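You operate a simulated robot arm through the tools that you are given. There is no shell and no other tool. Be economical: measure what you need, move in short steps, check, and stop when the job is done.

You run a simulated two-armed robot. Do the job below in one go: nothing can be reset, and whatever is moved stays where it is left.

Task
Pick up the small carton from the top of the goods table with one hand, pass it to the other hand and put it on the bottom shelf of the high rack. Set down upright: small carton.

It is judged by the outcome, as a careful person would: the job done as asked, and still so three seconds after it is handed in. It fails if anything else is knocked over, pushed out of place, dropped, spilled or broken.

Robot
Two 7-joint arms with two-finger grippers on one trunk, on a base that drives. Base frame: it is fixed to the floor where the robot stands at the start and does not move with it; the origin is under the middle of the robot, x ahead of it, y to its left, z up; the surface under the hand at the start is at about z = 800. Lengths are in mm, angles in degrees, forces in N, time in s.
The left shoulder is at the start at [41, 163, 1130], the right one opposite. With the tool pointing down near the work surface each hand reaches from about 280 to 740 mm from the robot's upright axis, wherever it stands, measured 20 degrees to its own side. Places, roughly: bottom shelf of the high rack [-1700, -100, 400]. Payload 2.45 kg a hand.
The tool frame of a hand sits at the grasp point between the pads (the TCP): z along the fingers, y along the line on which they close. The tips reach 26 mm beyond it. Largest opening 96 mm; the body of the gripper starts 69 mm behind the TCP.
Orientation is told as [roll, pitch, yaw] about the base's x, y, z axes, in that order, counted from this pose: with the fingers straight down and closing along the base's y, the tool's x points along the base's -x, its y along +y and its z along -z.

Tools
- The arms move only by the tool nudge_tool. It takes "left_series", "right_series" or both (then of equal length, played together; a hand with none holds still); each is a list of rows, each a list of 7 numbers: the shift along the base's x, y, z in units of 20 mm (1.0 is 20 mm), then the turn, a rotation vector about the base's x, y, z in units of 8 degrees (1.0 is 8 degrees), then the closure, from 0 (fully open) to 1 (shut). In form: [[dx, dy, dz, wx, wy, wz, hand], ...]. A call has 1 to 12 rows; each row shifts and turns the commanded pose from where the row before left it. A call with a number of a shift or a turn outside -1 to 1 is refused whole. Each row takes 0.2 s and may step no farther than 50 mm and 8.6 degrees from the row before; otherwise, or with a gripper value out of range, the whole call is refused. A pose out of reach is approached as far as the arm can. The call stops where the force on the tool passes 40 N (or 10 N more than at its start, if that is more) or the arm is blocked; 0.2 s more then pass. Each finger halts on what it meets, pressing with about 41 N; the grip force reading is that of the motor and also rises with nothing between the fingers. The clock runs only during rows and for 0.2 s after the last one: add rows that do not move to give the fingers time. The reply holds the time, the measured pose of the TCP, the force on the tool along the base axes, the opening and the grip force, in the units named above and with some noise, with the torque about the TCP (base axes, N m) and any sound that the robot's microphone picked up, and new pictures: "views" is both (left out), scene, wrist or none (wrist: the cameras of the hands that moved).
- Cameras (640 x 400 px; columns grow to the right, rows downward): "scene" is now at [101.4, 14.9, 1593.1]; the picture's right is [0.21, -0.98, 0.00], its down [-0.83, -0.18, -0.53] and it looks along [0.52, 0.11, -0.85] (base axes); focal length 255 px, centre (320, 200). "left" rides on the left gripper at [82, -3, -98] in its tool frame; the picture's right is [0.04, 1.00, 0.00], its down [-0.73, 0.03, -0.68] and it looks along [-0.68, 0.03, 0.73] (tool axes); focal length 256 px, centre (320, 200). "right" rides on the right gripper at [82, 3, -98] in its tool frame; the picture's right is [-0.04, 1.00, 0.00], its down [-0.73, -0.03, -0.68] and it looks along [-0.68, -0.03, 0.73] (tool axes); focal length 256 px, centre (320, 200). There is no depth. A picture from a camera that has moved, and an enlarged one, comes with that camera's place and axes in the base frame and with its lens.
- move_column(by): slides the trunk up (or, below 0, down) by that many mm; the arms and the scene camera ride with it, the base frame stays. It gives what a move gives, with no picture.
- steer(legs): drives the robot by 1 to 6 legs, each [ahead, left, turn to the left] in mm, mm and degrees, along the robot's own axes; the way and the turn of a leg run together, so that a leg with both is an arc; at most 1500 mm and 180 degrees a leg. The arms and the cameras ride along, it lands a little off, and it stops where it bumps. It gives what a move gives, and a new picture of the scene camera.
- pan_tilt(pan, tilt): turns the head with the scene camera to pan (to the left, within 120 degrees either way) and tilt (down, from -29 to 69), counted from straight ahead of the robot. It gives what a move gives, and a new picture of the scene camera.
- close_up(camera, box): a new picture of the part [left, top, right, bottom] of that camera's present view, enlarged. No time passes.
- finish_job(): hands the job in; it is judged then, once.

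Work in short steps. Places have to be worked out from the pictures, the camera data and where the tool is seen: move nearer, look again, correct. Check each grasp and each placing, and mend what went wrong. You have 120 turns and 260 pictures in all, those below and enlarged ones among them. Open the grippers and draw the arms clear of the work before you hand the job in, unless the task says otherwise; then end with one line.

The tools are called after "Emit:" as name(argument=value, ...) on one line, values as JSON. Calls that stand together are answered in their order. nudge_tool: Moves the arms, as the interface text tells. Its arguments: {"type":"object","properties":{"left_series":{"type":"array","items":{"type":"array","items":{"type":"number"}}},"right_series":{"type":"array","items":{"type":"array","items":{"type":"number"}}},"views":{"type":"string","enum":["both","scene","wrist","none"]}},"required":[]} The other tools are called the same way: move_column (by) slides the trunk up or down; steer (legs) drives the base; pan_tilt (pan, tilt) turns the head that bears the scene camera; close_up (camera, box) takes an enlarged picture of a part of a camera's view; finish_job () hands the job in.

At the start:

```text
time_s: 0.0
left_eef_pos: [474.7, 376.7, 1076.8]
left_orientation: [0.0, 0.2, 0.1]
left_wrist_force: [-0.2, 0.2, -0.4]
left_wrist_torque: [-0.02, 0.0, -0.03]
left_finger_gap: 96.0
left_gripper_force: 0.1
right_eef_pos: [449.1, -51.1, 1037.0]
right_orientation: [0.0, 0.0, -0.1]
right_wrist_force: [0.5, -0.8, -0.2]
right_wrist_torque: [-0.03, 0.0, 0.01]
right_finger_gap: 96.0
right_gripper_force: 0.1
trunk travel left (down, up): [-300.0, 267.0]
robot x, y, heading: [-1.5, -0.6, 0.1]
head pan, tilt: [12.1, 57.9]
```

scene: 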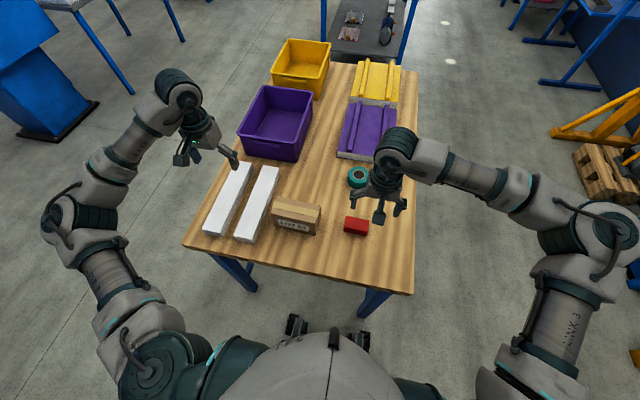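
right: 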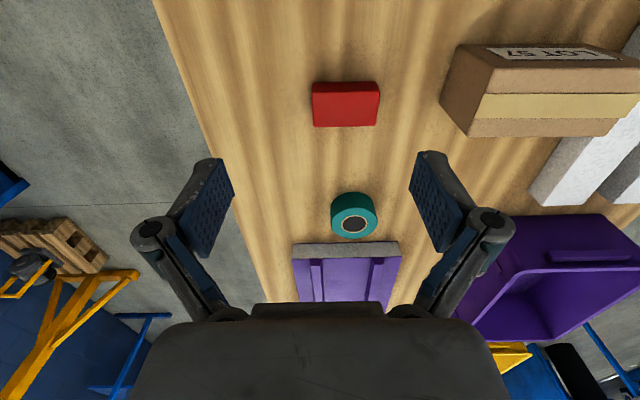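
left: 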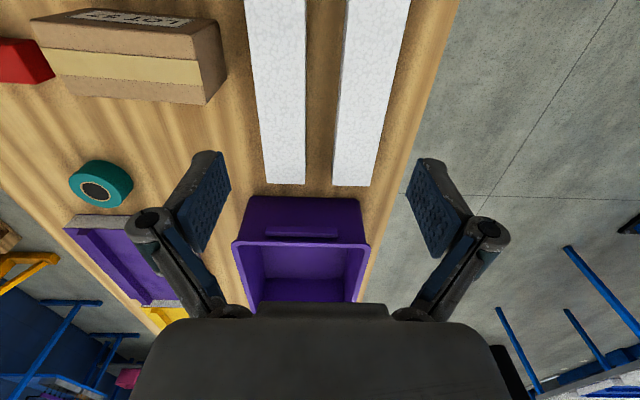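

I'll take an enlarged look at the brown carton, to work out its size and orientation.

Emit:
close_up(camera="scene", box=[240, 170, 400, 270])

Emit:
close_up(camera="right", box=[400, 0, 640, 150])

```text
4.00 times, centred on (320, 220) of scene
camera zoom: at [101.4, 14.9, 1593.1], right [0.21, -0.98, 0.0], down [-0.83, -0.18, -0.53], along [0.52, 0.11, -0.85], focal length 1020 px, centre (320, 120)
```

zoom: 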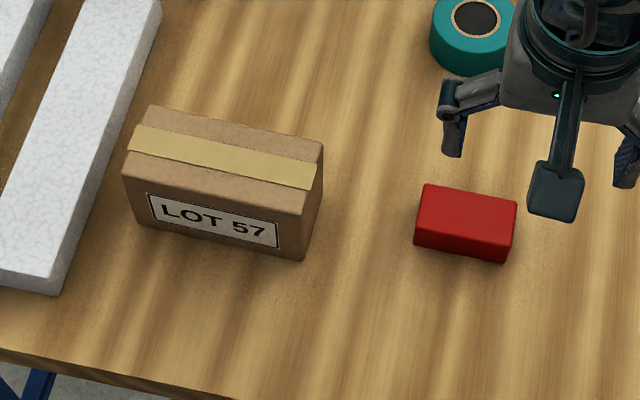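

```text
2.67 times, centred on (520, 75) of right
camera zoom: at [367.4, -47.7, 1134.5], right [0.04, 1.0, 0.0], down [0.73, -0.03, 0.68], along [0.68, -0.03, -0.73], focal length 683 px, centre (-213, 533)
```

zoom: 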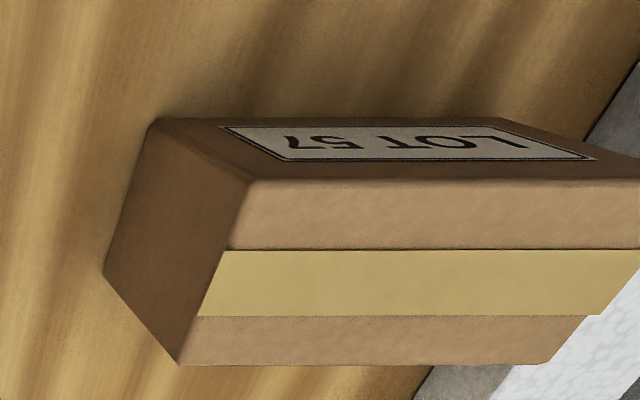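

The brown "LOT 57" carton works out at x 448–513, y 100–246 and z 800–890, lined up with the axes. Before I choose the grips I'll look back toward the rack.

Emit:
pan_tilt(pan=-120, tilt=25)

Emit:
pan_tilt(pan=120, tilt=25)

```text
time_s: 2.1
left_eef_pos: [472.3, 375.5, 1078.1]
left_orientation: [-0.1, -0.1, 0.1]
left_wrist_force: [-0.8, 0.1, -0.8]
left_wrist_torque: [-0.02, 0.0, -0.02]
left_finger_gap: 95.9
left_gripper_force: 0.0
right_eef_pos: [447.2, -52.4, 1037.6]
right_orientation: [0.1, -0.1, -0.1]
right_wrist_force: [-0.2, 0.5, -0.1]
right_wrist_torque: [-0.01, 0.0, 0.0]
right_finger_gap: 96.1
right_gripper_force: 0.0
trunk travel left (down, up): [-300.0, 267.0]
robot x, y, heading: [-1.8, 3.7, -0.1]
head pan, tilt: [-120.0, 25.0]
camera scene: at [-12.0, -79.3, 1641.3], right [-0.87, 0.5, 0.0], down [0.21, 0.36, -0.91], along [-0.45, -0.79, -0.42], focal length 255 px, centre (320, 200)
```

scene: 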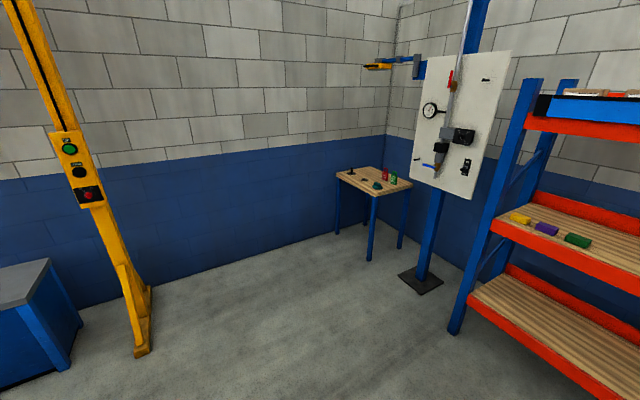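

```text
time_s: 5.5
left_eef_pos: [472.2, 376.9, 1078.7]
left_orientation: [0.0, -0.1, 0.0]
left_wrist_force: [0.5, 0.0, -0.9]
left_wrist_torque: [-0.01, -0.02, 0.02]
left_finger_gap: 96.0
left_gripper_force: 0.1
right_eef_pos: [447.3, -51.9, 1037.3]
right_orientation: [-0.1, -0.1, -0.1]
right_wrist_force: [-0.4, 0.3, -0.5]
right_wrist_torque: [0.03, 0.01, -0.02]
right_finger_gap: 96.4
right_gripper_force: 0.1
trunk travel left (down, up): [-300.0, 267.0]
robot x, y, heading: [-0.4, 0.2, -0.2]
head pan, tilt: [120.0, 25.0]
camera scene: at [-12.0, 80.6, 1641.0], right [0.87, 0.5, 0.0], down [0.21, -0.37, -0.91], along [-0.45, 0.78, -0.42], focal length 255 px, centre (320, 200)
```

scene: 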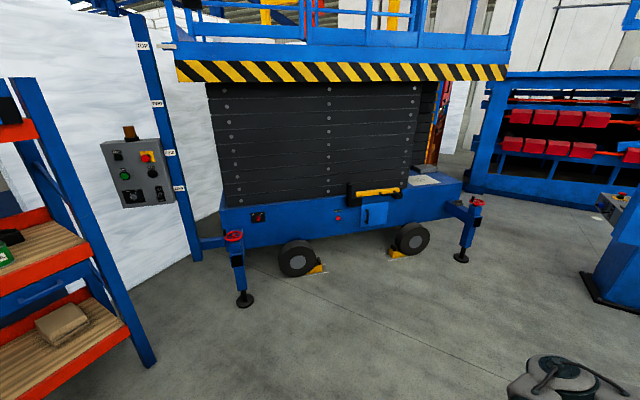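

The bottom shelf has generous room above it. I plan to have the left hand take the carton from the top near its left end, and the right hand take the right end tilted about 45°, which suits the shelf. I'll turn the head back to the table and bring the left hand over the carton, turned by -90°.

Emit:
pan_tilt(pan=12, tilt=58)

Emit:
nudge_tool(left_series=[[0.04, -0.72, -0.25, 0, 0, -0.94, 0], [0.04, -0.72, -0.25, 0, 0, -0.94, 0], [0.04, -0.72, -0.25, 0, 0, -0.94, 0], [0.04, -0.72, -0.25, 0, 0, -0.94, 0], [0.04, -0.72, -0.25, 0, 0, -0.94, 0], [0.04, -0.72, -0.25, 0, 0, -0.94, 0], [0.04, -0.72, -0.25, 0, 0, -0.94, 0], [0.04, -0.72, -0.25, 0, 0, -0.94, 0], [0.04, -0.72, -0.25, 0, 0, -0.94, 0], [0.04, -0.72, -0.25, 0, 0, -0.94, 0], [0.04, -0.72, -0.25, 0, 0, -0.94, 0], [0.04, -0.72, -0.25, 0, 0, -0.94, 0]])

```text
time_s: 7.4
left_eef_pos: [471.4, 376.9, 1078.9]
left_orientation: [0.0, -0.1, 0.0]
left_wrist_force: [0.0, -0.2, 0.4]
left_wrist_torque: [-0.03, -0.03, 0.01]
left_finger_gap: 96.3
left_gripper_force: 0.0
right_eef_pos: [446.3, -51.9, 1037.9]
right_orientation: [0.0, -0.1, -0.1]
right_wrist_force: [0.1, -0.5, -0.7]
right_wrist_torque: [0.0, 0.01, 0.01]
right_finger_gap: 96.1
right_gripper_force: 0.0
trunk travel left (down, up): [-300.0, 267.0]
robot x, y, heading: [2.9, -1.9, -0.1]
head pan, tilt: [12.0, 58.0]
camera scene: at [101.3, 15.0, 1593.0], right [0.21, -0.98, 0.0], down [-0.83, -0.18, -0.53], along [0.51, 0.11, -0.85], focal length 255 px, centre (320, 200)
```

scene: 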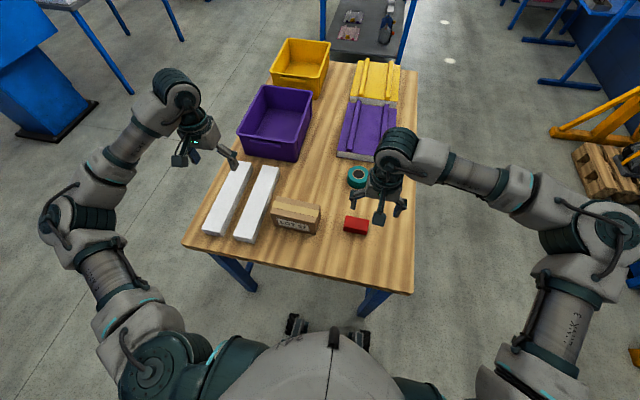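

```text
time_s: 10.0
left_eef_pos: [373.8, 167.1, 1036.9]
left_orientation: [0.2, -0.2, -74.9]
left_wrist_force: [0.3, -0.2, 0.1]
left_wrist_torque: [0.0, -0.01, 0.02]
left_finger_gap: 96.3
left_gripper_force: 0.1
left hand out of reach, approached as far as the arm can: row 6, 7, 8, 9, 10, 11, 12
right_eef_pos: [446.6, -52.9, 1038.6]
right_orientation: [0.1, -0.2, 0.0]
right_wrist_force: [-0.2, 0.1, 0.6]
right_wrist_torque: [0.01, 0.0, 0.0]
right_finger_gap: 96.2
right_gripper_force: 0.2
trunk travel left (down, up): [-300.0, 267.0]
robot x, y, heading: [0.4, 1.8, -0.2]
head pan, tilt: [12.0, 58.0]
camera scene: at [100.5, 13.2, 1593.1], right [0.21, -0.98, 0.0], down [-0.83, -0.18, -0.53], along [0.52, 0.11, -0.85], focal length 255 px, centre (320, 200)
camera left: at [349.0, 246.1, 1135.6], right [0.95, 0.3, 0.0], down [0.22, -0.7, 0.68], along [0.21, -0.65, -0.73], focal length 256 px, centre (320, 200)
```

scene: 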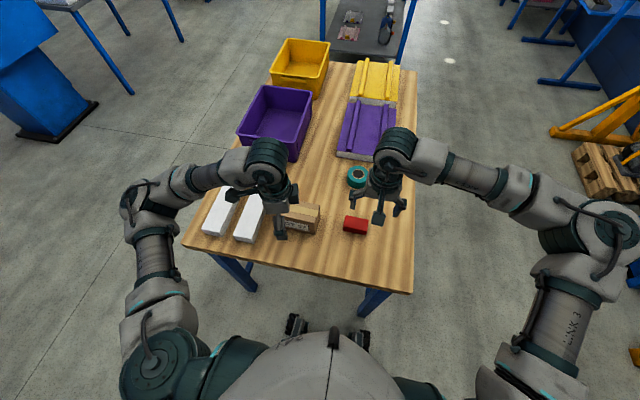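
left: 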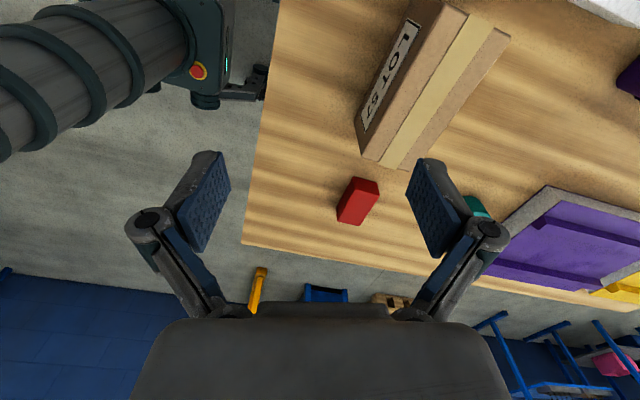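

The left wrist runs out of travel near yaw -75°. Going to +90° with the fingers tilted 30° also works and lifts the wrist camera clear of the right hand, so I'll turn back out that way.

Emit:
nudge_tool(left_series=[[0, 0.4, 0.1, 0, 0, 1, 0], [0, 0.4, 0.1, 0, 0, 1, 0], [0, 0.4, 0.1, 0, 0, 1, 0], [0, 0.4, 0.1, 0, 0, 1, 0], [0, 0.4, 0.1, 0, 0, 1, 0], [0, 0.4, 0.1, 0, 0, 1, 0], [0, 0, 0.1, 0, 0, 1, 0], [0, 0, 0.1, 0, 0, 1, 0], [0, 0, 0.1, 0, 0, 1, 0], [0, 0, 0.1, 0, 0, 1, 0], [0, 0, 0, 0, 0, 1, 0], [0, 0, 0, 0, 0, 1, 0]], views="none")

```text
time_s: 12.6
left_eef_pos: [373.5, 216.3, 1058.1]
left_orientation: [0.0, -0.2, 21.2]
left_wrist_force: [0.0, 0.2, -0.4]
left_wrist_torque: [0.02, 0.02, 0.0]
left_finger_gap: 96.0
left_gripper_force: 0.0
right_eef_pos: [446.3, -52.0, 1037.7]
right_orientation: [0.0, -0.1, -0.1]
right_wrist_force: [0.3, -0.3, -0.6]
right_wrist_torque: [0.01, 0.0, -0.01]
right_finger_gap: 95.9
right_gripper_force: 0.1
trunk travel left (down, up): [-300.0, 267.0]
robot x, y, heading: [0.7, -4.8, 0.1]
head pan, tilt: [12.0, 58.0]
```

The turn works. I'll finish it to yaw 90°, add the 30° tilt, and go to a point about 120 mm back along the approach line.

Emit:
nudge_tool(left_series=[[0.6, 0.22, -0.2, 0, 0, 0.956, 0], [0.6, 0.22, -0.2, 0, 0, 0.956, 0], [0.6, 0.22, -0.2, 0, 0, 0.956, 0], [0.6, 0.22, -0.2, 0, 0, 0.956, 0], [0.6, 0.22, -0.2, 0, 0, 0.956, 0], [0.6, 0.22, -0.2, 0, 0, 0.956, 0], [0.6, 0.22, -0.2, 0, 0, 0.956, 0], [0.6, 0.22, -0.2, 0, 0, 0.956, 0], [0.6, 0.22, -0.2, -0.75, 0, 0.956, 0], [0, 0.3, -0.6, -1, 0, 0, 0], [0, 0.3, -0.6, -1, 0, 0, 0], [0, 0.3, -0.6, -1, 0, 0, 0]])

```text
refused: row 9 steps farther than a row can; nothing moved
```

Emit:
nudge_tool(left_series=[[0.65, 0.22, -0.2, 0, 0, 0.98, 0], [0.65, 0.22, -0.2, 0, 0, 0.98, 0], [0.65, 0.22, -0.2, 0, 0, 0.98, 0], [0.65, 0.22, -0.2, 0, 0, 0.98, 0], [0.65, 0.22, -0.2, 0, 0, 0.98, 0], [0.65, 0.22, -0.2, 0, 0, 0.98, 0], [0.65, 0.22, -0.2, 0, 0, 0.98, 0], [0.65, 0.22, -0.2, 0, 0, 0.98, 0], [0.2, 0.3, -0.6, -0.6, 0, 0.72, 0], [0, 0.3, -0.6, -1.05, 0, 0, 0], [0, 0.3, -0.6, -1.05, 0, 0, 0], [0, 0.3, -0.6, -1.05, 0, 0, 0]])

```text
refused: -1.05 is not a number from -1 to 1
```

The turn value was slightly over the limit, so I'll trim it.

Emit:
nudge_tool(left_series=[[0.65, 0.22, -0.2, 0, 0, 0.98, 0], [0.65, 0.22, -0.2, 0, 0, 0.98, 0], [0.65, 0.22, -0.2, 0, 0, 0.98, 0], [0.65, 0.22, -0.2, 0, 0, 0.98, 0], [0.65, 0.22, -0.2, 0, 0, 0.98, 0], [0.65, 0.22, -0.2, 0, 0, 0.98, 0], [0.65, 0.22, -0.2, 0, 0, 0.98, 0], [0.65, 0.22, -0.2, 0, 0, 0.98, 0], [0.2, 0.3, -0.6, -0.72, 0, 0.72, 0], [0, 0.3, -0.6, -1, 0, 0, 0], [0, 0.3, -0.6, -1, 0, 0, 0], [0, 0.3, -0.6, -1, 0, 0, 0]])

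```text
time_s: 15.2
left_eef_pos: [482.6, 275.4, 978.4]
left_orientation: [-0.4, 29.7, 89.5]
left_wrist_force: [0.6, 0.0, 0.0]
left_wrist_torque: [0.0, 0.03, 0.02]
left_finger_gap: 96.0
left_gripper_force: 0.1
right_eef_pos: [446.3, -52.3, 1036.9]
right_orientation: [0.1, -0.2, -0.1]
right_wrist_force: [0.6, 0.1, -0.2]
right_wrist_torque: [-0.03, -0.01, 0.01]
right_finger_gap: 95.9
right_gripper_force: 0.2
trunk travel left (down, up): [-300.0, 267.0]
robot x, y, heading: [1.6, 0.8, -0.1]
head pan, tilt: [12.0, 58.0]
camera scene: at [101.1, 16.2, 1593.0], right [0.21, -0.98, 0.0], down [-0.83, -0.18, -0.53], along [0.51, 0.11, -0.85], focal length 255 px, centre (320, 200)
camera left: at [484.7, 254.6, 1103.6], right [-1.0, -0.03, 0.01], down [-0.03, 0.97, 0.23], along [-0.02, 0.22, -0.97], focal length 256 px, centre (320, 200)
```

scene: 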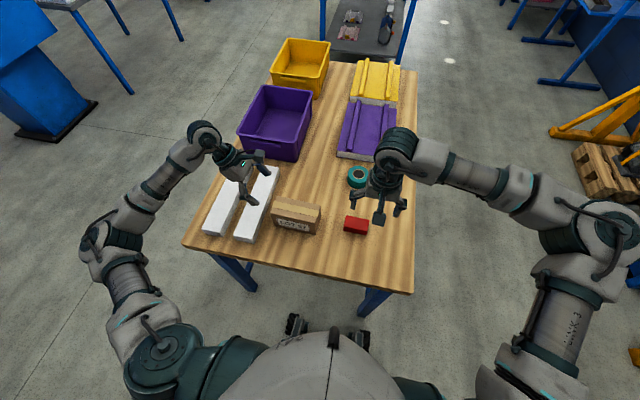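
left: 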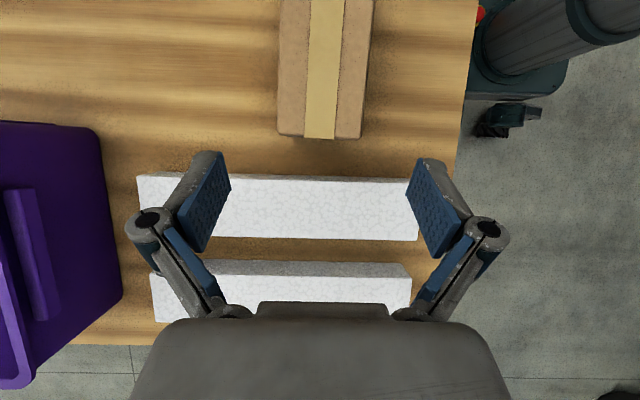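

The view from above confirms the carton's centre at x≈481, its left end at y≈248 and its top near z 890. I'll go in along the tilted line and then close.

Emit:
nudge_tool(left_series=[[-0.01, -0.43, -0.725, 0, 0, 0, 0], [-0.01, -0.43, -0.725, 0, 0, 0, 0], [-0.01, -0.43, -0.725, 0, 0, 0, 0], [-0.01, -0.43, -0.725, 0, 0, 0, 0], [-0.01, -0.43, -0.725, 0, 0, 0, 0], [-0.01, -0.43, -0.725, 0, 0, 0, 0], [-0.01, -0.43, -0.725, 0, 0, 0, 0], [0, -0.43, -0.725, 0, 0, 0, 0]])

```text
time_s: 17.0
left_eef_pos: [480.6, 205.8, 860.8]
left_orientation: [-0.3, 29.6, 89.5]
left_wrist_force: [0.3, 0.0, -0.3]
left_wrist_torque: [0.02, -0.02, 0.03]
left_finger_gap: 96.1
left_gripper_force: 0.1
right_eef_pos: [447.3, -52.0, 1037.8]
right_orientation: [0.1, -0.1, -0.1]
right_wrist_force: [0.2, -0.2, 0.2]
right_wrist_torque: [0.0, -0.02, 0.0]
right_finger_gap: 96.2
right_gripper_force: 0.1
trunk travel left (down, up): [-300.0, 267.0]
robot x, y, heading: [2.0, 1.2, -0.1]
head pan, tilt: [12.0, 58.0]
camera scene: at [101.6, 14.1, 1593.0], right [0.21, -0.98, 0.0], down [-0.83, -0.18, -0.53], along [0.51, 0.11, -0.85], focal length 255 px, centre (320, 200)
camera left: at [483.6, 184.2, 986.8], right [-1.0, -0.03, 0.01], down [-0.02, 0.97, 0.23], along [-0.02, 0.23, -0.97], focal length 256 px, centre (320, 200)
```

scene: 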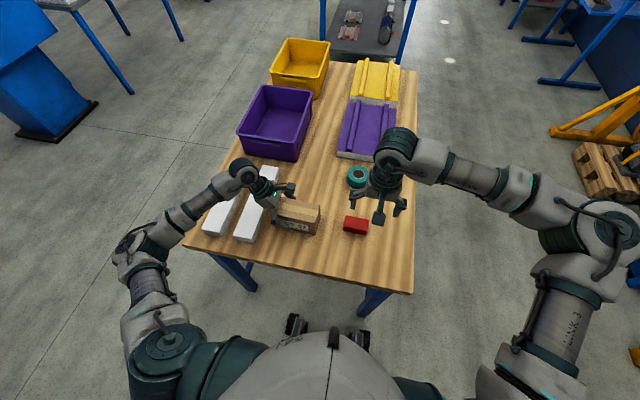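
left: 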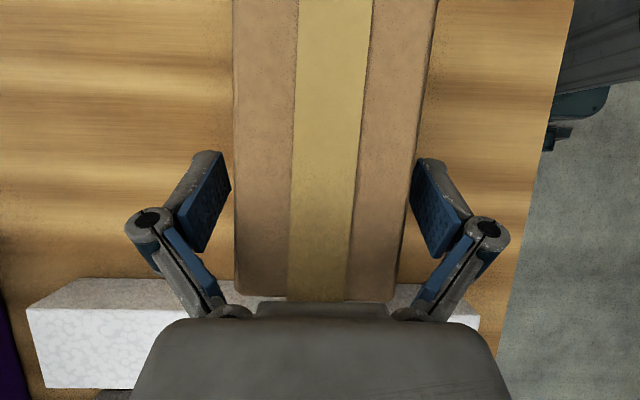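

The carton sits centred between the pads, so I'll close the left hand, then lift 15 mm to test the hold.

Emit:
nudge_tool(left_series=[[0, 0, 0, 0, 0, 0, 0.3], [0, 0, 0, 0, 0, 0, 0.6], [0, 0, 0, 0, 0, 0, 1], [0, 0, 0, 0, 0, 0, 1], [0, 0, 0, 0, 0, 0, 1]], views="none")

Emit:
nudge_tool(left_series=[[0, 0, 0.25, 0, 0, 0, 1], [0, 0, 0.25, 0, 0, 0, 1], [0, 0, 0.25, 0, 0, 0, 1], [0, 0, 0, 0, 0, 0, 1]])

```text
time_s: 18.2
left_eef_pos: [480.6, 205.4, 862.4]
left_orientation: [-0.5, 29.7, 89.5]
left_wrist_force: [0.7, 0.9, 9.0]
left_wrist_torque: [-0.03, 0.15, -0.12]
left_finger_gap: 69.6
left_gripper_force: 41.2
right_eef_pos: [445.6, -53.2, 1038.7]
right_orientation: [-0.1, -0.3, -0.1]
right_wrist_force: [-0.7, 0.5, -0.1]
right_wrist_torque: [-0.03, -0.02, 0.01]
right_finger_gap: 95.9
right_gripper_force: 0.1
trunk travel left (down, up): [-300.0, 267.0]
robot x, y, heading: [-0.9, -1.7, -0.2]
head pan, tilt: [12.0, 58.0]
```

```text
time_s: 19.2
left_eef_pos: [481.1, 205.7, 876.0]
left_orientation: [-0.2, 29.6, 89.4]
left_wrist_force: [-0.1, 0.7, -0.7]
left_wrist_torque: [0.06, -0.01, 0.0]
left_finger_gap: 69.2
left_gripper_force: 40.7
right_eef_pos: [447.5, -52.3, 1038.0]
right_orientation: [-0.1, -0.1, -0.1]
right_wrist_force: [1.0, 0.2, 0.3]
right_wrist_torque: [-0.02, -0.02, 0.01]
right_finger_gap: 95.9
right_gripper_force: 0.0
trunk travel left (down, up): [-300.0, 267.0]
robot x, y, heading: [-1.8, 0.5, -0.1]
head pan, tilt: [12.0, 58.0]
camera scene: at [101.6, 14.3, 1593.0], right [0.21, -0.98, 0.0], down [-0.83, -0.18, -0.53], along [0.51, 0.11, -0.85], focal length 255 px, centre (320, 200)
camera left: at [483.3, 184.0, 1001.9], right [-1.0, -0.03, 0.01], down [-0.02, 0.97, 0.23], along [-0.02, 0.23, -0.97], focal length 256 px, centre (320, 200)
```

scene: 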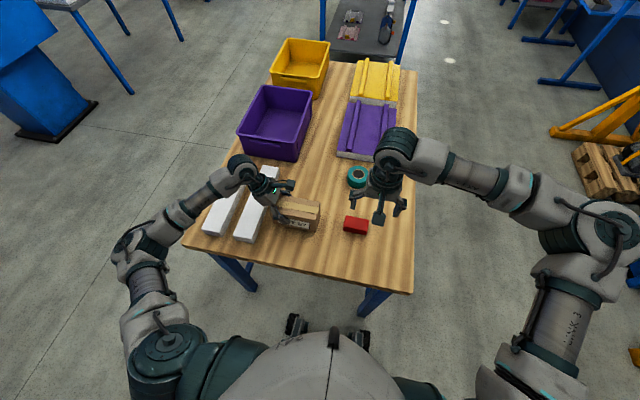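
left: 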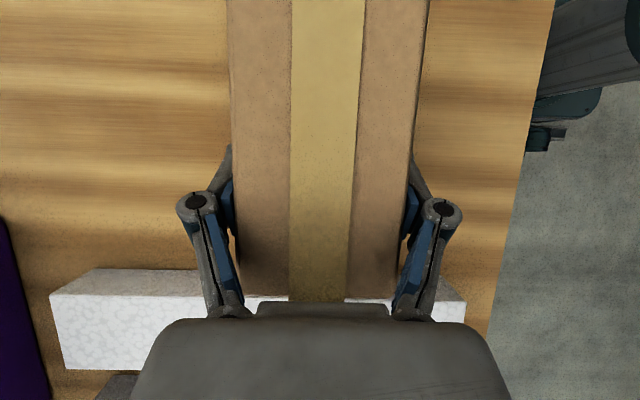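

The fingers stopped at a 69 mm gap, so the carton is held. I'll lift it well clear and look.

Emit:
nudge_tool(left_series=[[0, 0, 0.7, 0, 0, 0, 1], [0, 0, 1, 0, 0, 0, 1], [0, 0, 1, 0, 0, 0, 1], [0, 0, 1, 0, 0, 0, 1], [0, 0, 1, 0, 0, 0, 1], [0, 0, 1, 0, 0, 0, 1], [0, 0, 1, 0, 0, 0, 1], [0, 0, 1, 0, 0, 0, 1], [0, 0, 1, 0, 0, 0, 1], [0, 0, 1, 0, 0, 0, 1], [0, 0, 0, 0, 0, 0, 1]])

Emit:
close_up(camera="scene", box=[200, 130, 440, 280])

Emit:
close_up(camera="right", box=[0, 0, 640, 400])

```text
time_s: 21.6
left_eef_pos: [480.4, 206.9, 1070.9]
left_orientation: [-0.3, 29.7, 89.5]
left_wrist_force: [-0.7, 0.0, -1.6]
left_wrist_torque: [0.01, -0.03, 0.01]
left_finger_gap: 69.3
left_gripper_force: 40.7
right_eef_pos: [446.7, -52.2, 1037.2]
right_orientation: [0.0, -0.1, 0.0]
right_wrist_force: [-0.7, 0.0, 0.4]
right_wrist_torque: [0.03, -0.02, 0.02]
right_finger_gap: 95.9
right_gripper_force: 0.1
trunk travel left (down, up): [-300.0, 267.0]
robot x, y, heading: [-3.0, 0.8, 0.1]
head pan, tilt: [12.0, 58.0]
camera scene: at [102.0, 14.3, 1592.9], right [0.21, -0.98, 0.0], down [-0.83, -0.18, -0.53], along [0.51, 0.11, -0.85], focal length 255 px, centre (320, 200)
camera left: at [483.2, 184.8, 1196.7], right [-1.0, -0.03, 0.01], down [-0.02, 0.97, 0.23], along [-0.02, 0.23, -0.97], focal length 256 px, centre (320, 200)
```

scene: 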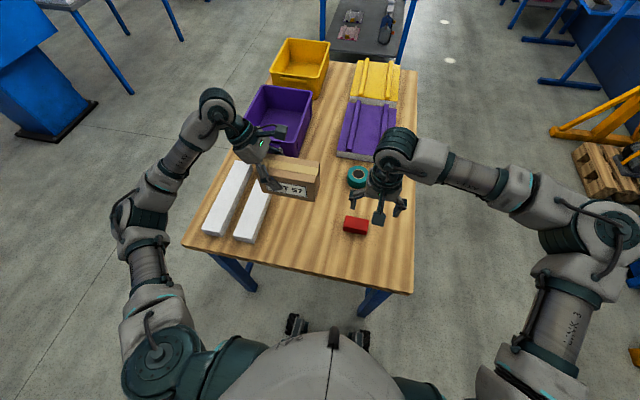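
left: 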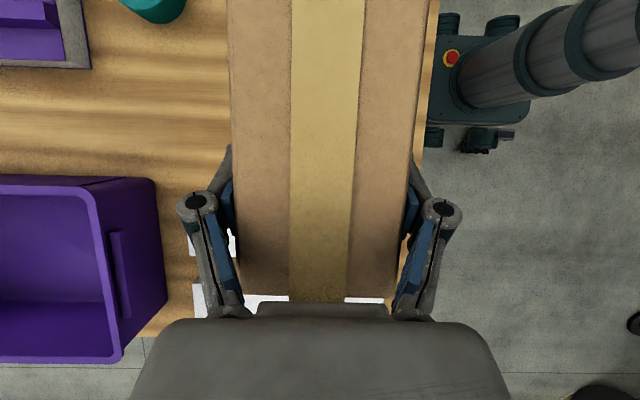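

```text
2.67 times, centred on (320, 205) of scene
camera zoom: at [102.0, 14.3, 1592.9], right [0.21, -0.98, 0.0], down [-0.83, -0.18, -0.53], along [0.51, 0.11, -0.85], focal length 680 px, centre (320, 187)
```

zoom: 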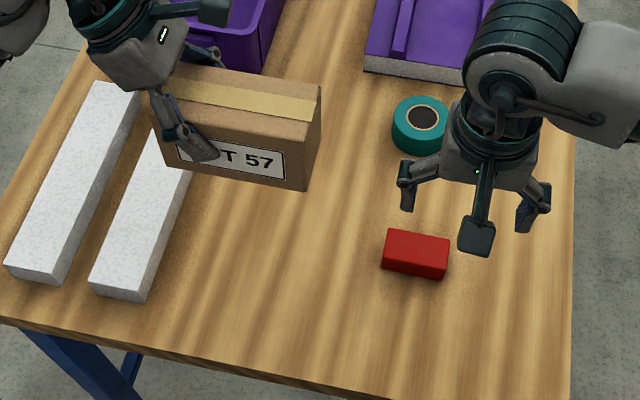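

```text
1.00 times, centred on (320, 200) of right (not enlarged: the box is as wide or as high as the picture)
camera zoom: at [364.0, -48.4, 1135.8], right [0.04, 1.0, 0.0], down [0.73, -0.03, 0.68], along [0.68, -0.03, -0.73], focal length 256 px, centre (320, 200)
```

zoom: 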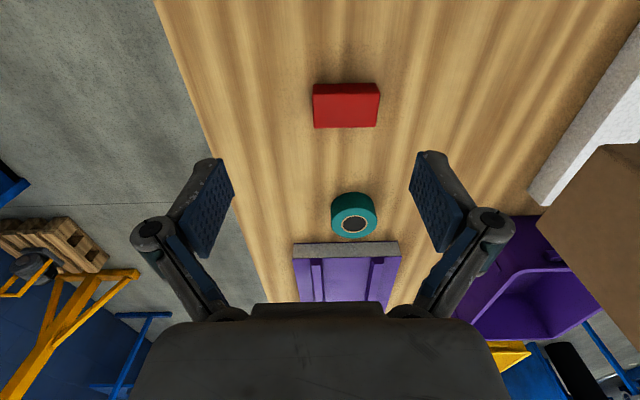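

The carton is up and level. I'll turn it to yaw 60° so its free end faces the right arm, and at the same time raise the right hand and turn it to yaw 60°.

Emit:
nudge_tool(left_series=[[0, 0, 0, 0, 0, -0.46, 1], [0, 0, 0, 0, 0, -0.46, 1], [0, 0, 0, 0, 0, -0.46, 1], [0, 0, 0, 0, 0, -0.46, 1], [0, 0, 0, 0, 0, -0.46, 1], [0, 0, 0, 0, 0, -0.46, 1], [0, 0, 0, 0, 0, -0.46, 1], [0, 0, 0, 0, 0, -0.46, 1]], right_series=[[-0.2, 0, 0.7, 0, 0, 0.94, 0], [-0.2, 0, 0.7, 0, 0, 0.94, 0], [-0.2, 0, 0.7, 0, 0, 0.94, 0], [-0.2, 0, 0.7, 0, 0, 0.94, 0], [-0.2, 0, 0.7, 0, 0, 0.94, 0], [-0.2, 0, 0.7, 0, 0, 0.94, 0], [-0.2, 0, 0.7, 0, 0, 0.94, 0], [-0.2, 0, 0.7, 0, 0, 0.94, 0]], views="scene")

```text
time_s: 23.4
left_eef_pos: [481.1, 207.2, 1068.9]
left_orientation: [-0.5, 29.7, 59.9]
left_wrist_force: [-0.5, -0.9, -0.9]
left_wrist_torque: [0.05, -0.06, 0.01]
left_finger_gap: 69.4
left_gripper_force: 40.9
right_eef_pos: [415.6, -52.7, 1148.6]
right_orientation: [0.1, -0.1, 60.3]
right_wrist_force: [0.4, -0.6, -0.3]
right_wrist_torque: [-0.02, -0.03, 0.03]
right_finger_gap: 96.0
right_gripper_force: 0.0
trunk travel left (down, up): [-300.0, 267.0]
robot x, y, heading: [0.3, -4.2, 0.1]
head pan, tilt: [12.0, 58.0]
camera scene: at [101.7, 14.1, 1593.0], right [0.21, -0.98, 0.0], down [-0.83, -0.18, -0.53], along [0.51, 0.11, -0.85], focal length 255 px, centre (320, 200)
```

scene: 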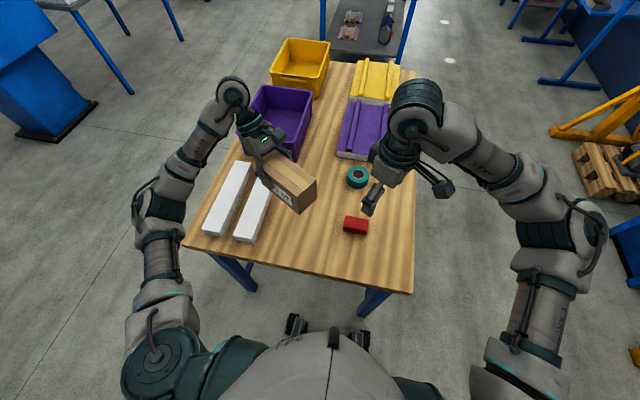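

Both hands reach their poses. Now I'll tilt the right hand 45° toward the carton's free end, moving slightly closer.

Emit:
nudge_tool(right_series=[[-0.1, 0.5, 0, 0.812, -0.469, 0, 0], [-0.1, 0.5, 0, 0.812, -0.469, 0, 0], [-0.1, 0.5, 0, 0.812, -0.469, 0, 0], [-0.1, 0.5, 0, 0.812, -0.469, 0, 0], [-0.1, 0.5, 0, 0.812, -0.469, 0, 0], [-0.1, 0.5, 0, 0.812, -0.469, 0, 0]])

```text
time_s: 24.8
left_eef_pos: [480.9, 207.2, 1069.3]
left_orientation: [-0.3, 29.6, 60.0]
left_wrist_force: [0.2, 0.3, -2.0]
left_wrist_torque: [0.05, -0.02, -0.01]
left_finger_gap: 69.2
left_gripper_force: 41.2
right_eef_pos: [402.8, 6.7, 1148.9]
right_orientation: [0.1, -45.3, 60.1]
right_wrist_force: [0.5, 0.5, -0.2]
right_wrist_torque: [-0.02, 0.02, 0.02]
right_finger_gap: 96.0
right_gripper_force: 0.1
trunk travel left (down, up): [-300.0, 267.0]
robot x, y, heading: [2.2, 1.8, 0.1]
head pan, tilt: [12.0, 58.0]
camera scene: at [101.7, 13.1, 1593.0], right [0.21, -0.98, 0.0], down [-0.83, -0.18, -0.53], along [0.51, 0.11, -0.85], focal length 255 px, centre (320, 200)
camera right: at [335.8, -100.8, 1160.1], right [-0.85, 0.52, 0.03], down [0.04, 0.01, 1.0], along [0.52, 0.85, -0.03], focal length 256 px, centre (320, 200)
```

scene: 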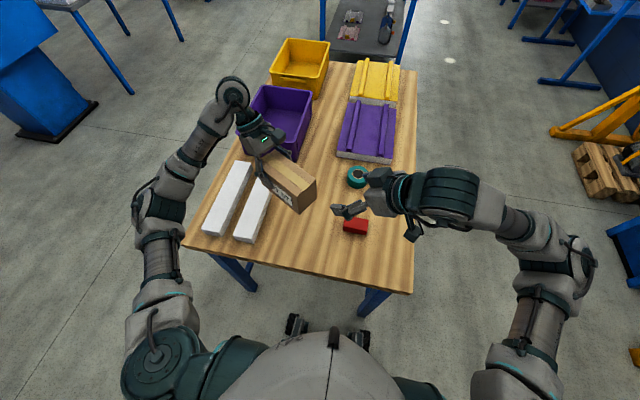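
right: 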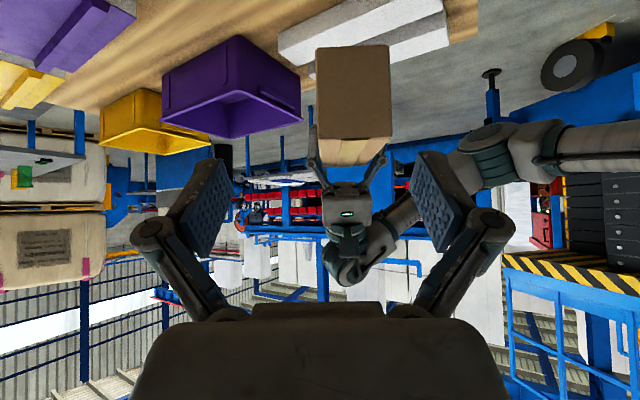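

The right view shows the carton's end face level and squarely in front of the hand, with its centre within about 3 mm of my estimate. I'll move to the pre-grasp point, 100 mm back along the approach.

Emit:
nudge_tool(right_series=[[0.12, 0.82, -0.14, 0, 0, 0, 0], [0.12, 0.82, -0.14, 0, 0, 0, 0], [0.12, 0.82, -0.14, 0, 0, 0, 0], [0.12, 0.82, -0.14, 0, 0, 0, 0], [0.12, 0.82, -0.14, 0, 0, 0, 0]])

Emit:
close_up(camera="scene", box=[220, 110, 460, 260])

```text
time_s: 26.0
left_eef_pos: [480.4, 206.1, 1070.3]
left_orientation: [-0.3, 29.8, 60.1]
left_wrist_force: [0.2, 0.7, -1.9]
left_wrist_torque: [0.02, -0.02, 0.01]
left_finger_gap: 69.2
left_gripper_force: 40.6
right_eef_pos: [415.3, 89.1, 1135.7]
right_orientation: [0.0, -45.1, 60.0]
right_wrist_force: [0.9, 0.4, 0.1]
right_wrist_torque: [-0.03, 0.02, -0.01]
right_finger_gap: 96.1
right_gripper_force: 0.0
trunk travel left (down, up): [-300.0, 267.0]
robot x, y, heading: [0.4, 2.1, -0.1]
head pan, tilt: [12.0, 58.0]
camera scene: at [102.1, 15.5, 1592.9], right [0.21, -0.98, 0.0], down [-0.83, -0.18, -0.53], along [0.51, 0.11, -0.85], focal length 255 px, centre (320, 200)
camera right: at [348.3, -17.5, 1147.2], right [-0.85, 0.52, 0.03], down [0.04, 0.02, 1.0], along [0.52, 0.85, -0.04], focal length 256 px, centre (320, 200)
```

scene: 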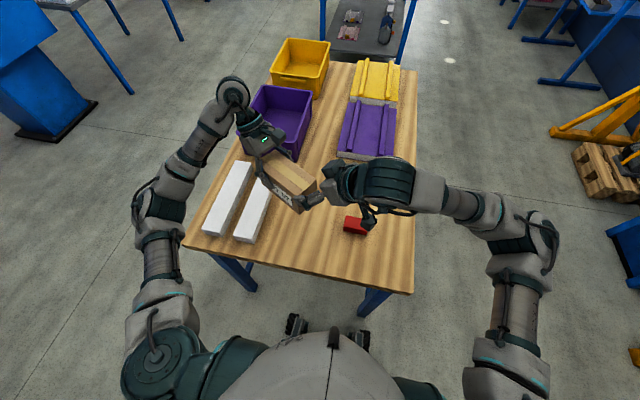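
right: 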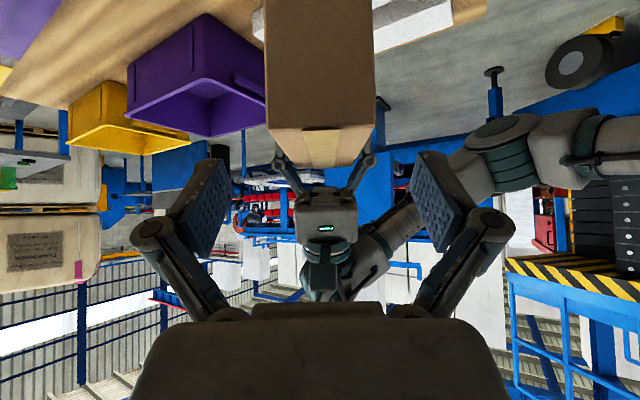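

```text
2.67 times, centred on (340, 185) of scene
camera zoom: at [102.1, 15.5, 1592.9], right [0.21, -0.98, 0.0], down [-0.83, -0.18, -0.53], along [0.51, 0.11, -0.85], focal length 680 px, centre (267, 240)
```

zoom: 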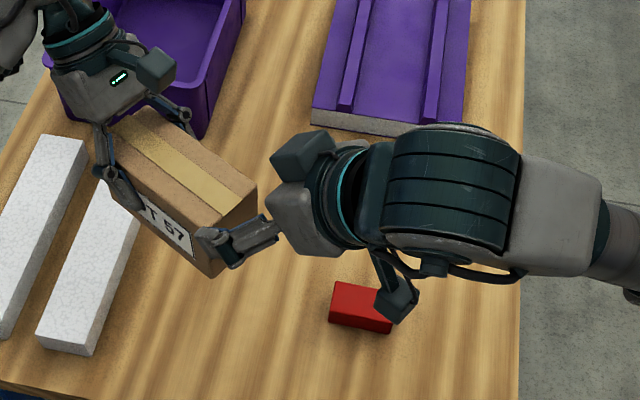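

The hand and carton line up (face centre at column 320, pads centred at 321). I'll advance most of the way along the tilted line and check.

Emit:
nudge_tool(right_series=[[0.221, 0.3825, -0.442, 0, 0, 0, 0], [0.221, 0.3825, -0.442, 0, 0, 0, 0], [0.221, 0.3825, -0.442, 0, 0, 0, 0], [0.221, 0.3825, -0.442, 0, 0, 0, 0], [0.221, 0.3825, -0.442, 0, 0, 0, 0], [0.221, 0.3825, -0.442, 0, 0, 0, 0]])

Emit:
close_up(camera="scene", box=[240, 130, 400, 230])

```text
time_s: 27.4
left_eef_pos: [480.9, 207.2, 1070.1]
left_orientation: [-0.4, 29.7, 60.0]
left_wrist_force: [-0.5, -0.7, -1.1]
left_wrist_torque: [0.05, -0.05, -0.02]
left_finger_gap: 69.4
left_gripper_force: 41.0
right_eef_pos: [442.5, 135.0, 1081.9]
right_orientation: [0.0, -45.1, 60.1]
right_wrist_force: [0.2, -0.6, 0.4]
right_wrist_torque: [-0.01, 0.02, 0.04]
right_finger_gap: 96.0
right_gripper_force: 0.1
trunk travel left (down, up): [-300.0, 267.0]
robot x, y, heading: [-2.3, 0.9, -0.1]
head pan, tilt: [12.0, 58.0]
camera scene: at [102.4, 15.2, 1592.9], right [0.21, -0.98, 0.0], down [-0.83, -0.18, -0.53], along [0.51, 0.11, -0.85], focal length 255 px, centre (320, 200)
camera right: at [374.7, 27.9, 1093.5], right [-0.85, 0.52, 0.03], down [0.04, 0.02, 1.0], along [0.52, 0.85, -0.04], focal length 256 px, centre (320, 200)
```

scene: 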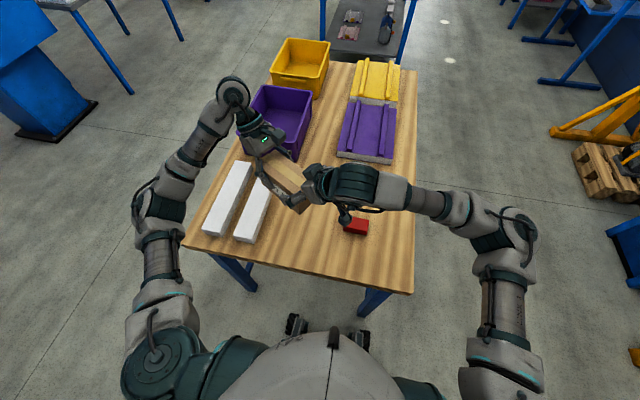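
right: 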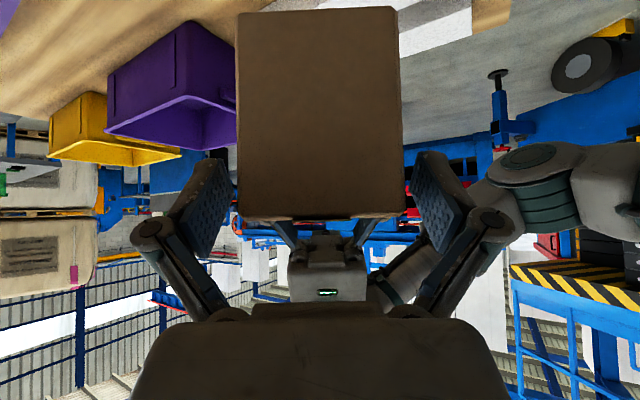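

```text
4.00 times, centred on (320, 180) of scene
camera zoom: at [102.4, 15.2, 1592.9], right [0.21, -0.98, 0.0], down [-0.83, -0.18, -0.53], along [0.51, 0.11, -0.85], focal length 1020 px, centre (320, 280)
```

zoom: 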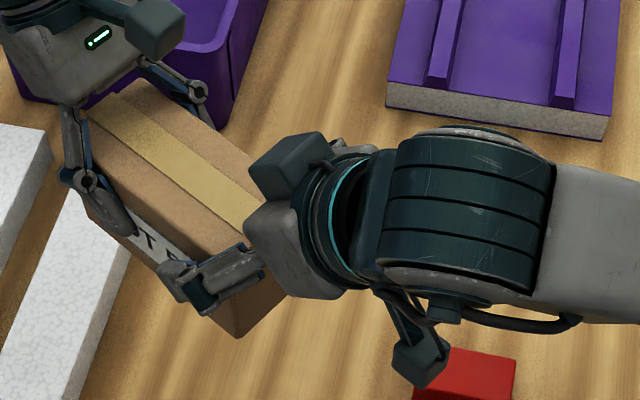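

Clear on both sides. I'll go the last 20 mm, then close the right hand while the left still holds.

Emit:
nudge_tool(right_series=[[0.177, 0.306, -0.354, 0, 0, 0, 0], [0.177, 0.306, -0.354, 0, 0, 0, 0], [0.177, 0.306, -0.354, 0, 0, 0, 0]], views="wrist")

```text
time_s: 28.2
left_eef_pos: [481.7, 208.6, 1068.4]
left_orientation: [-0.2, 29.5, 60.4]
left_wrist_force: [6.4, 16.0, -11.7]
left_wrist_torque: [0.51, -0.37, -0.08]
left_finger_gap: 69.2
left_gripper_force: 41.2
right_eef_pos: [451.4, 155.1, 1062.5]
right_orientation: [0.0, -45.1, 60.1]
right_wrist_force: [-7.4, -15.9, 9.4]
right_wrist_torque: [0.18, 0.0, -0.01]
right_finger_gap: 96.0
right_gripper_force: 0.1
trunk travel left (down, up): [-300.0, 267.0]
robot x, y, heading: [-0.8, -1.5, 0.3]
head pan, tilt: [12.0, 58.0]
camera right: at [384.3, 46.7, 1073.3], right [-0.85, 0.52, 0.03], down [0.04, 0.02, 1.0], along [0.52, 0.85, -0.04], focal length 256 px, centre (320, 200)
```

right: 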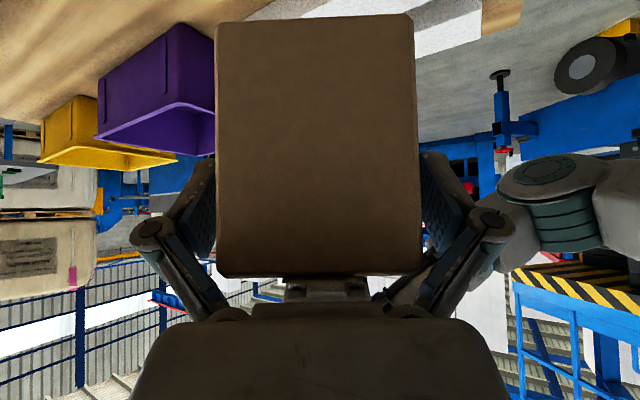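

The palm touched the carton's top edge, at about 19 N. I'll back off 10 mm, which should clear it.

Emit:
nudge_tool(right_series=[[-0.088, -0.153, 0.177, 0, 0, 0, 0], [-0.088, -0.153, 0.177, 0, 0, 0, 0], [0, 0, 0, 0, 0, 0, 0]], views="wrist")

```text
time_s: 29.0
left_eef_pos: [481.4, 206.5, 1070.5]
left_orientation: [-0.4, 29.7, 59.9]
left_wrist_force: [-0.8, 0.2, -1.6]
left_wrist_torque: [0.04, -0.01, -0.02]
left_finger_gap: 69.4
left_gripper_force: 41.4
right_eef_pos: [448.0, 148.1, 1067.1]
right_orientation: [0.1, -45.1, 60.1]
right_wrist_force: [0.0, 0.8, -0.6]
right_wrist_torque: [0.0, -0.01, -0.03]
right_finger_gap: 95.8
right_gripper_force: 0.0
trunk travel left (down, up): [-300.0, 267.0]
robot x, y, heading: [-3.6, 0.4, 0.1]
head pan, tilt: [12.0, 58.0]
camera right: at [380.7, 39.7, 1079.0], right [-0.85, 0.52, 0.03], down [0.04, 0.02, 1.0], along [0.52, 0.85, -0.04], focal length 256 px, centre (320, 200)
```

right: 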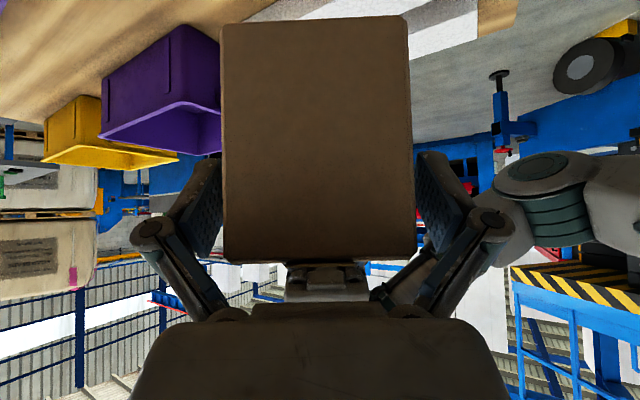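

No contact now and the carton is still level and centred. I'll close the right hand.

Emit:
nudge_tool(right_series=[[0, 0, 0, 0, 0, 0, 0.3], [0, 0, 0, 0, 0, 0, 0.6], [0, 0, 0, 0, 0, 0, 1], [0, 0, 0, 0, 0, 0, 1], [0, 0, 0, 0, 0, 0, 1]], views="wrist")

```text
time_s: 30.2
left_eef_pos: [482.9, 206.7, 1069.3]
left_orientation: [-0.2, 29.4, 60.2]
left_wrist_force: [14.6, 26.9, -19.1]
left_wrist_torque: [0.65, -0.27, 0.04]
left_finger_gap: 69.5
left_gripper_force: 41.0
right_eef_pos: [448.9, 147.4, 1068.8]
right_orientation: [0.0, -45.2, 60.2]
right_wrist_force: [-15.5, -25.9, 17.1]
right_wrist_torque: [0.45, -0.38, -0.03]
right_finger_gap: 74.4
right_gripper_force: 41.4
trunk travel left (down, up): [-300.0, 267.0]
robot x, y, heading: [1.5, 0.6, -0.1]
head pan, tilt: [12.0, 58.0]
camera right: at [380.8, 39.5, 1079.7], right [-0.85, 0.52, 0.03], down [0.04, 0.02, 1.0], along [0.52, 0.85, -0.04], focal length 256 px, centre (320, 200)
```

right: 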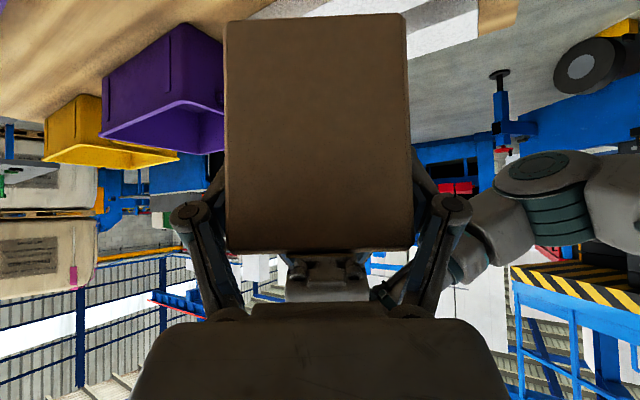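

Both hands hold, but they strain against each other at about 34 N, and the right gap reads 74 mm. I'll let the right hand yield a couple of mm backward and see whether that settles.

Emit:
nudge_tool(right_series=[[-0.035, -0.06, 0.07, 0, 0, 0, 1], [-0.035, -0.06, 0.07, 0, 0, 0, 1], [0, 0, 0, 0, 0, 0, 1], [0, 0, 0, 0, 0, 0, 1]], views="scene")

Emit:
close_up(camera="scene", box=[240, 130, 400, 230])

Emit:
close_up(camera="left", box=[0, 0, 640, 400])

```text
time_s: 31.2
left_eef_pos: [481.4, 205.6, 1070.4]
left_orientation: [-0.5, 29.8, 59.8]
left_wrist_force: [-2.9, 3.2, -5.6]
left_wrist_torque: [0.27, -0.27, -0.29]
left_finger_gap: 69.1
left_gripper_force: 41.0
right_eef_pos: [446.5, 145.8, 1070.2]
right_orientation: [0.1, -45.1, 60.1]
right_wrist_force: [2.1, -3.1, 4.1]
right_wrist_torque: [0.01, 0.12, 0.09]
right_finger_gap: 72.9
right_gripper_force: 40.9
trunk travel left (down, up): [-300.0, 267.0]
robot x, y, heading: [-1.1, -0.7, 0.2]
head pan, tilt: [12.0, 58.0]
camera scene: at [102.1, 15.0, 1592.9], right [0.21, -0.98, 0.0], down [-0.83, -0.18, -0.53], along [0.51, 0.11, -0.85], focal length 255 px, centre (320, 200)
```

scene: 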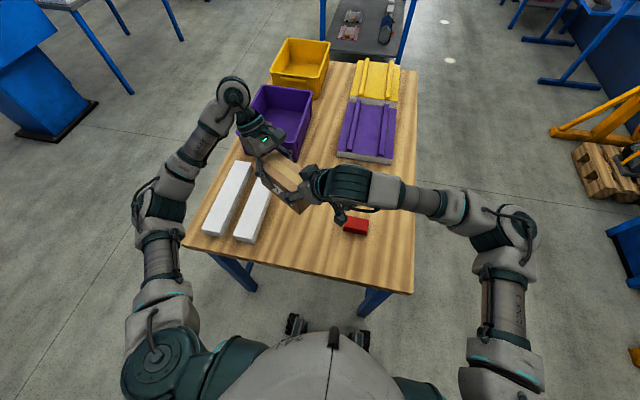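

```text
4.00 times, centred on (320, 180) of scene
camera zoom: at [102.1, 15.0, 1592.9], right [0.21, -0.98, 0.0], down [-0.83, -0.18, -0.53], along [0.51, 0.11, -0.85], focal length 1020 px, centre (320, 280)
```

zoom: 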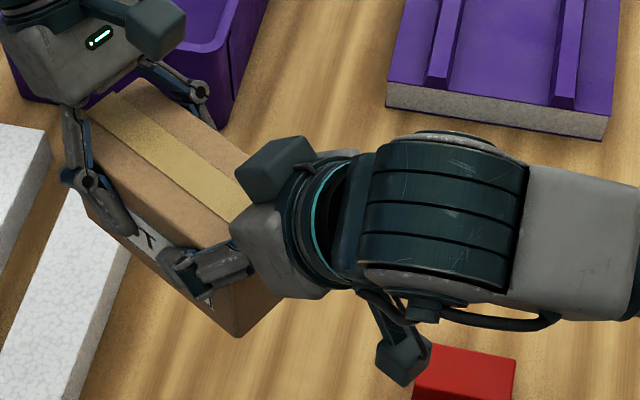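

```text
1.00 times, centred on (320, 200) of left (not enlarged: the box is as wide or as high as the picture)
camera zoom: at [472.2, 185.8, 1196.2], right [-0.88, 0.47, 0.01], down [0.46, 0.86, 0.23], along [0.1, 0.2, -0.97], focal length 256 px, centre (320, 200)
```

zoom: 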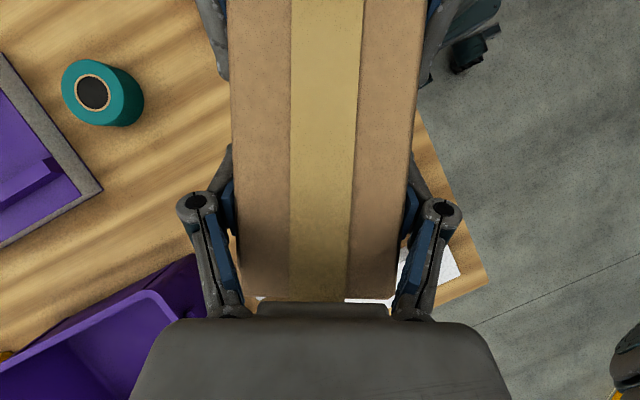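

The strain is nearly gone and both pairs of pads sit well on the carton. I'll open the left hand slowly and see whether the right holds it.

Emit:
nudge_tool(left_series=[[0, 0, 0, 0, 0, 0, 0.2], [0, 0, 0, 0, 0, 0, 0.1], [0, 0, 0, 0, 0, 0, 0], [0, 0, 0, 0, 0, 0, 0]], right_series=[[0, 0, 0, 0, 0, 0, 1], [0, 0, 0, 0, 0, 0, 1], [0, 0, 0, 0, 0, 0, 1], [0, 0, 0, 0, 0, 0, 1]], views="wrist")

```text
time_s: 32.2
left_eef_pos: [481.3, 206.4, 1071.0]
left_orientation: [-0.4, 29.7, 60.0]
left_wrist_force: [0.1, -0.3, -0.2]
left_wrist_torque: [0.01, -0.01, -0.01]
left_finger_gap: 95.8
left_gripper_force: 0.1
right_eef_pos: [445.6, 145.2, 1070.3]
right_orientation: [0.1, -45.2, 60.1]
right_wrist_force: [0.3, 0.7, 1.2]
right_wrist_torque: [-0.11, 0.03, 0.0]
right_finger_gap: 69.5
right_gripper_force: 40.9
trunk travel left (down, up): [-300.0, 267.0]
robot x, y, heading: [2.4, 0.6, 0.0]
head pan, tilt: [12.0, 58.0]
camera right: at [379.3, 37.3, 1082.4], right [-0.85, 0.52, 0.03], down [0.04, 0.02, 1.0], along [0.52, 0.85, -0.04], focal length 256 px, centre (320, 200)
camera left: at [472.7, 186.2, 1195.6], right [-0.88, 0.47, 0.01], down [0.46, 0.86, 0.23], along [0.09, 0.21, -0.97], focal length 256 px, centre (320, 200)
```

right: 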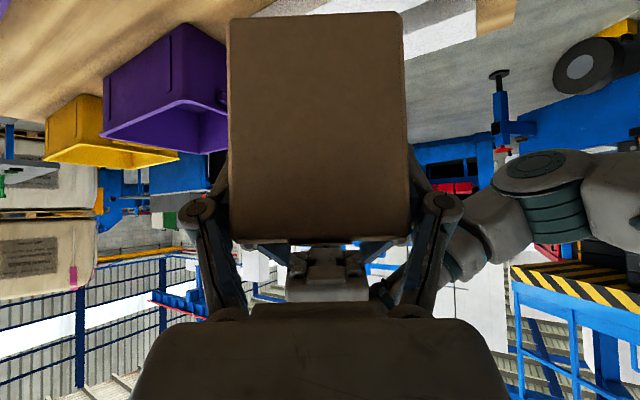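
left: 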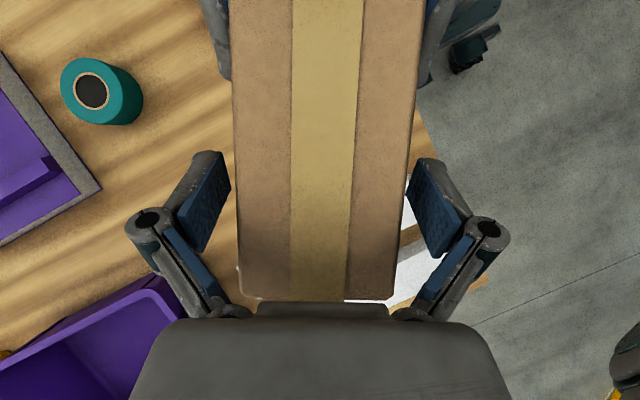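

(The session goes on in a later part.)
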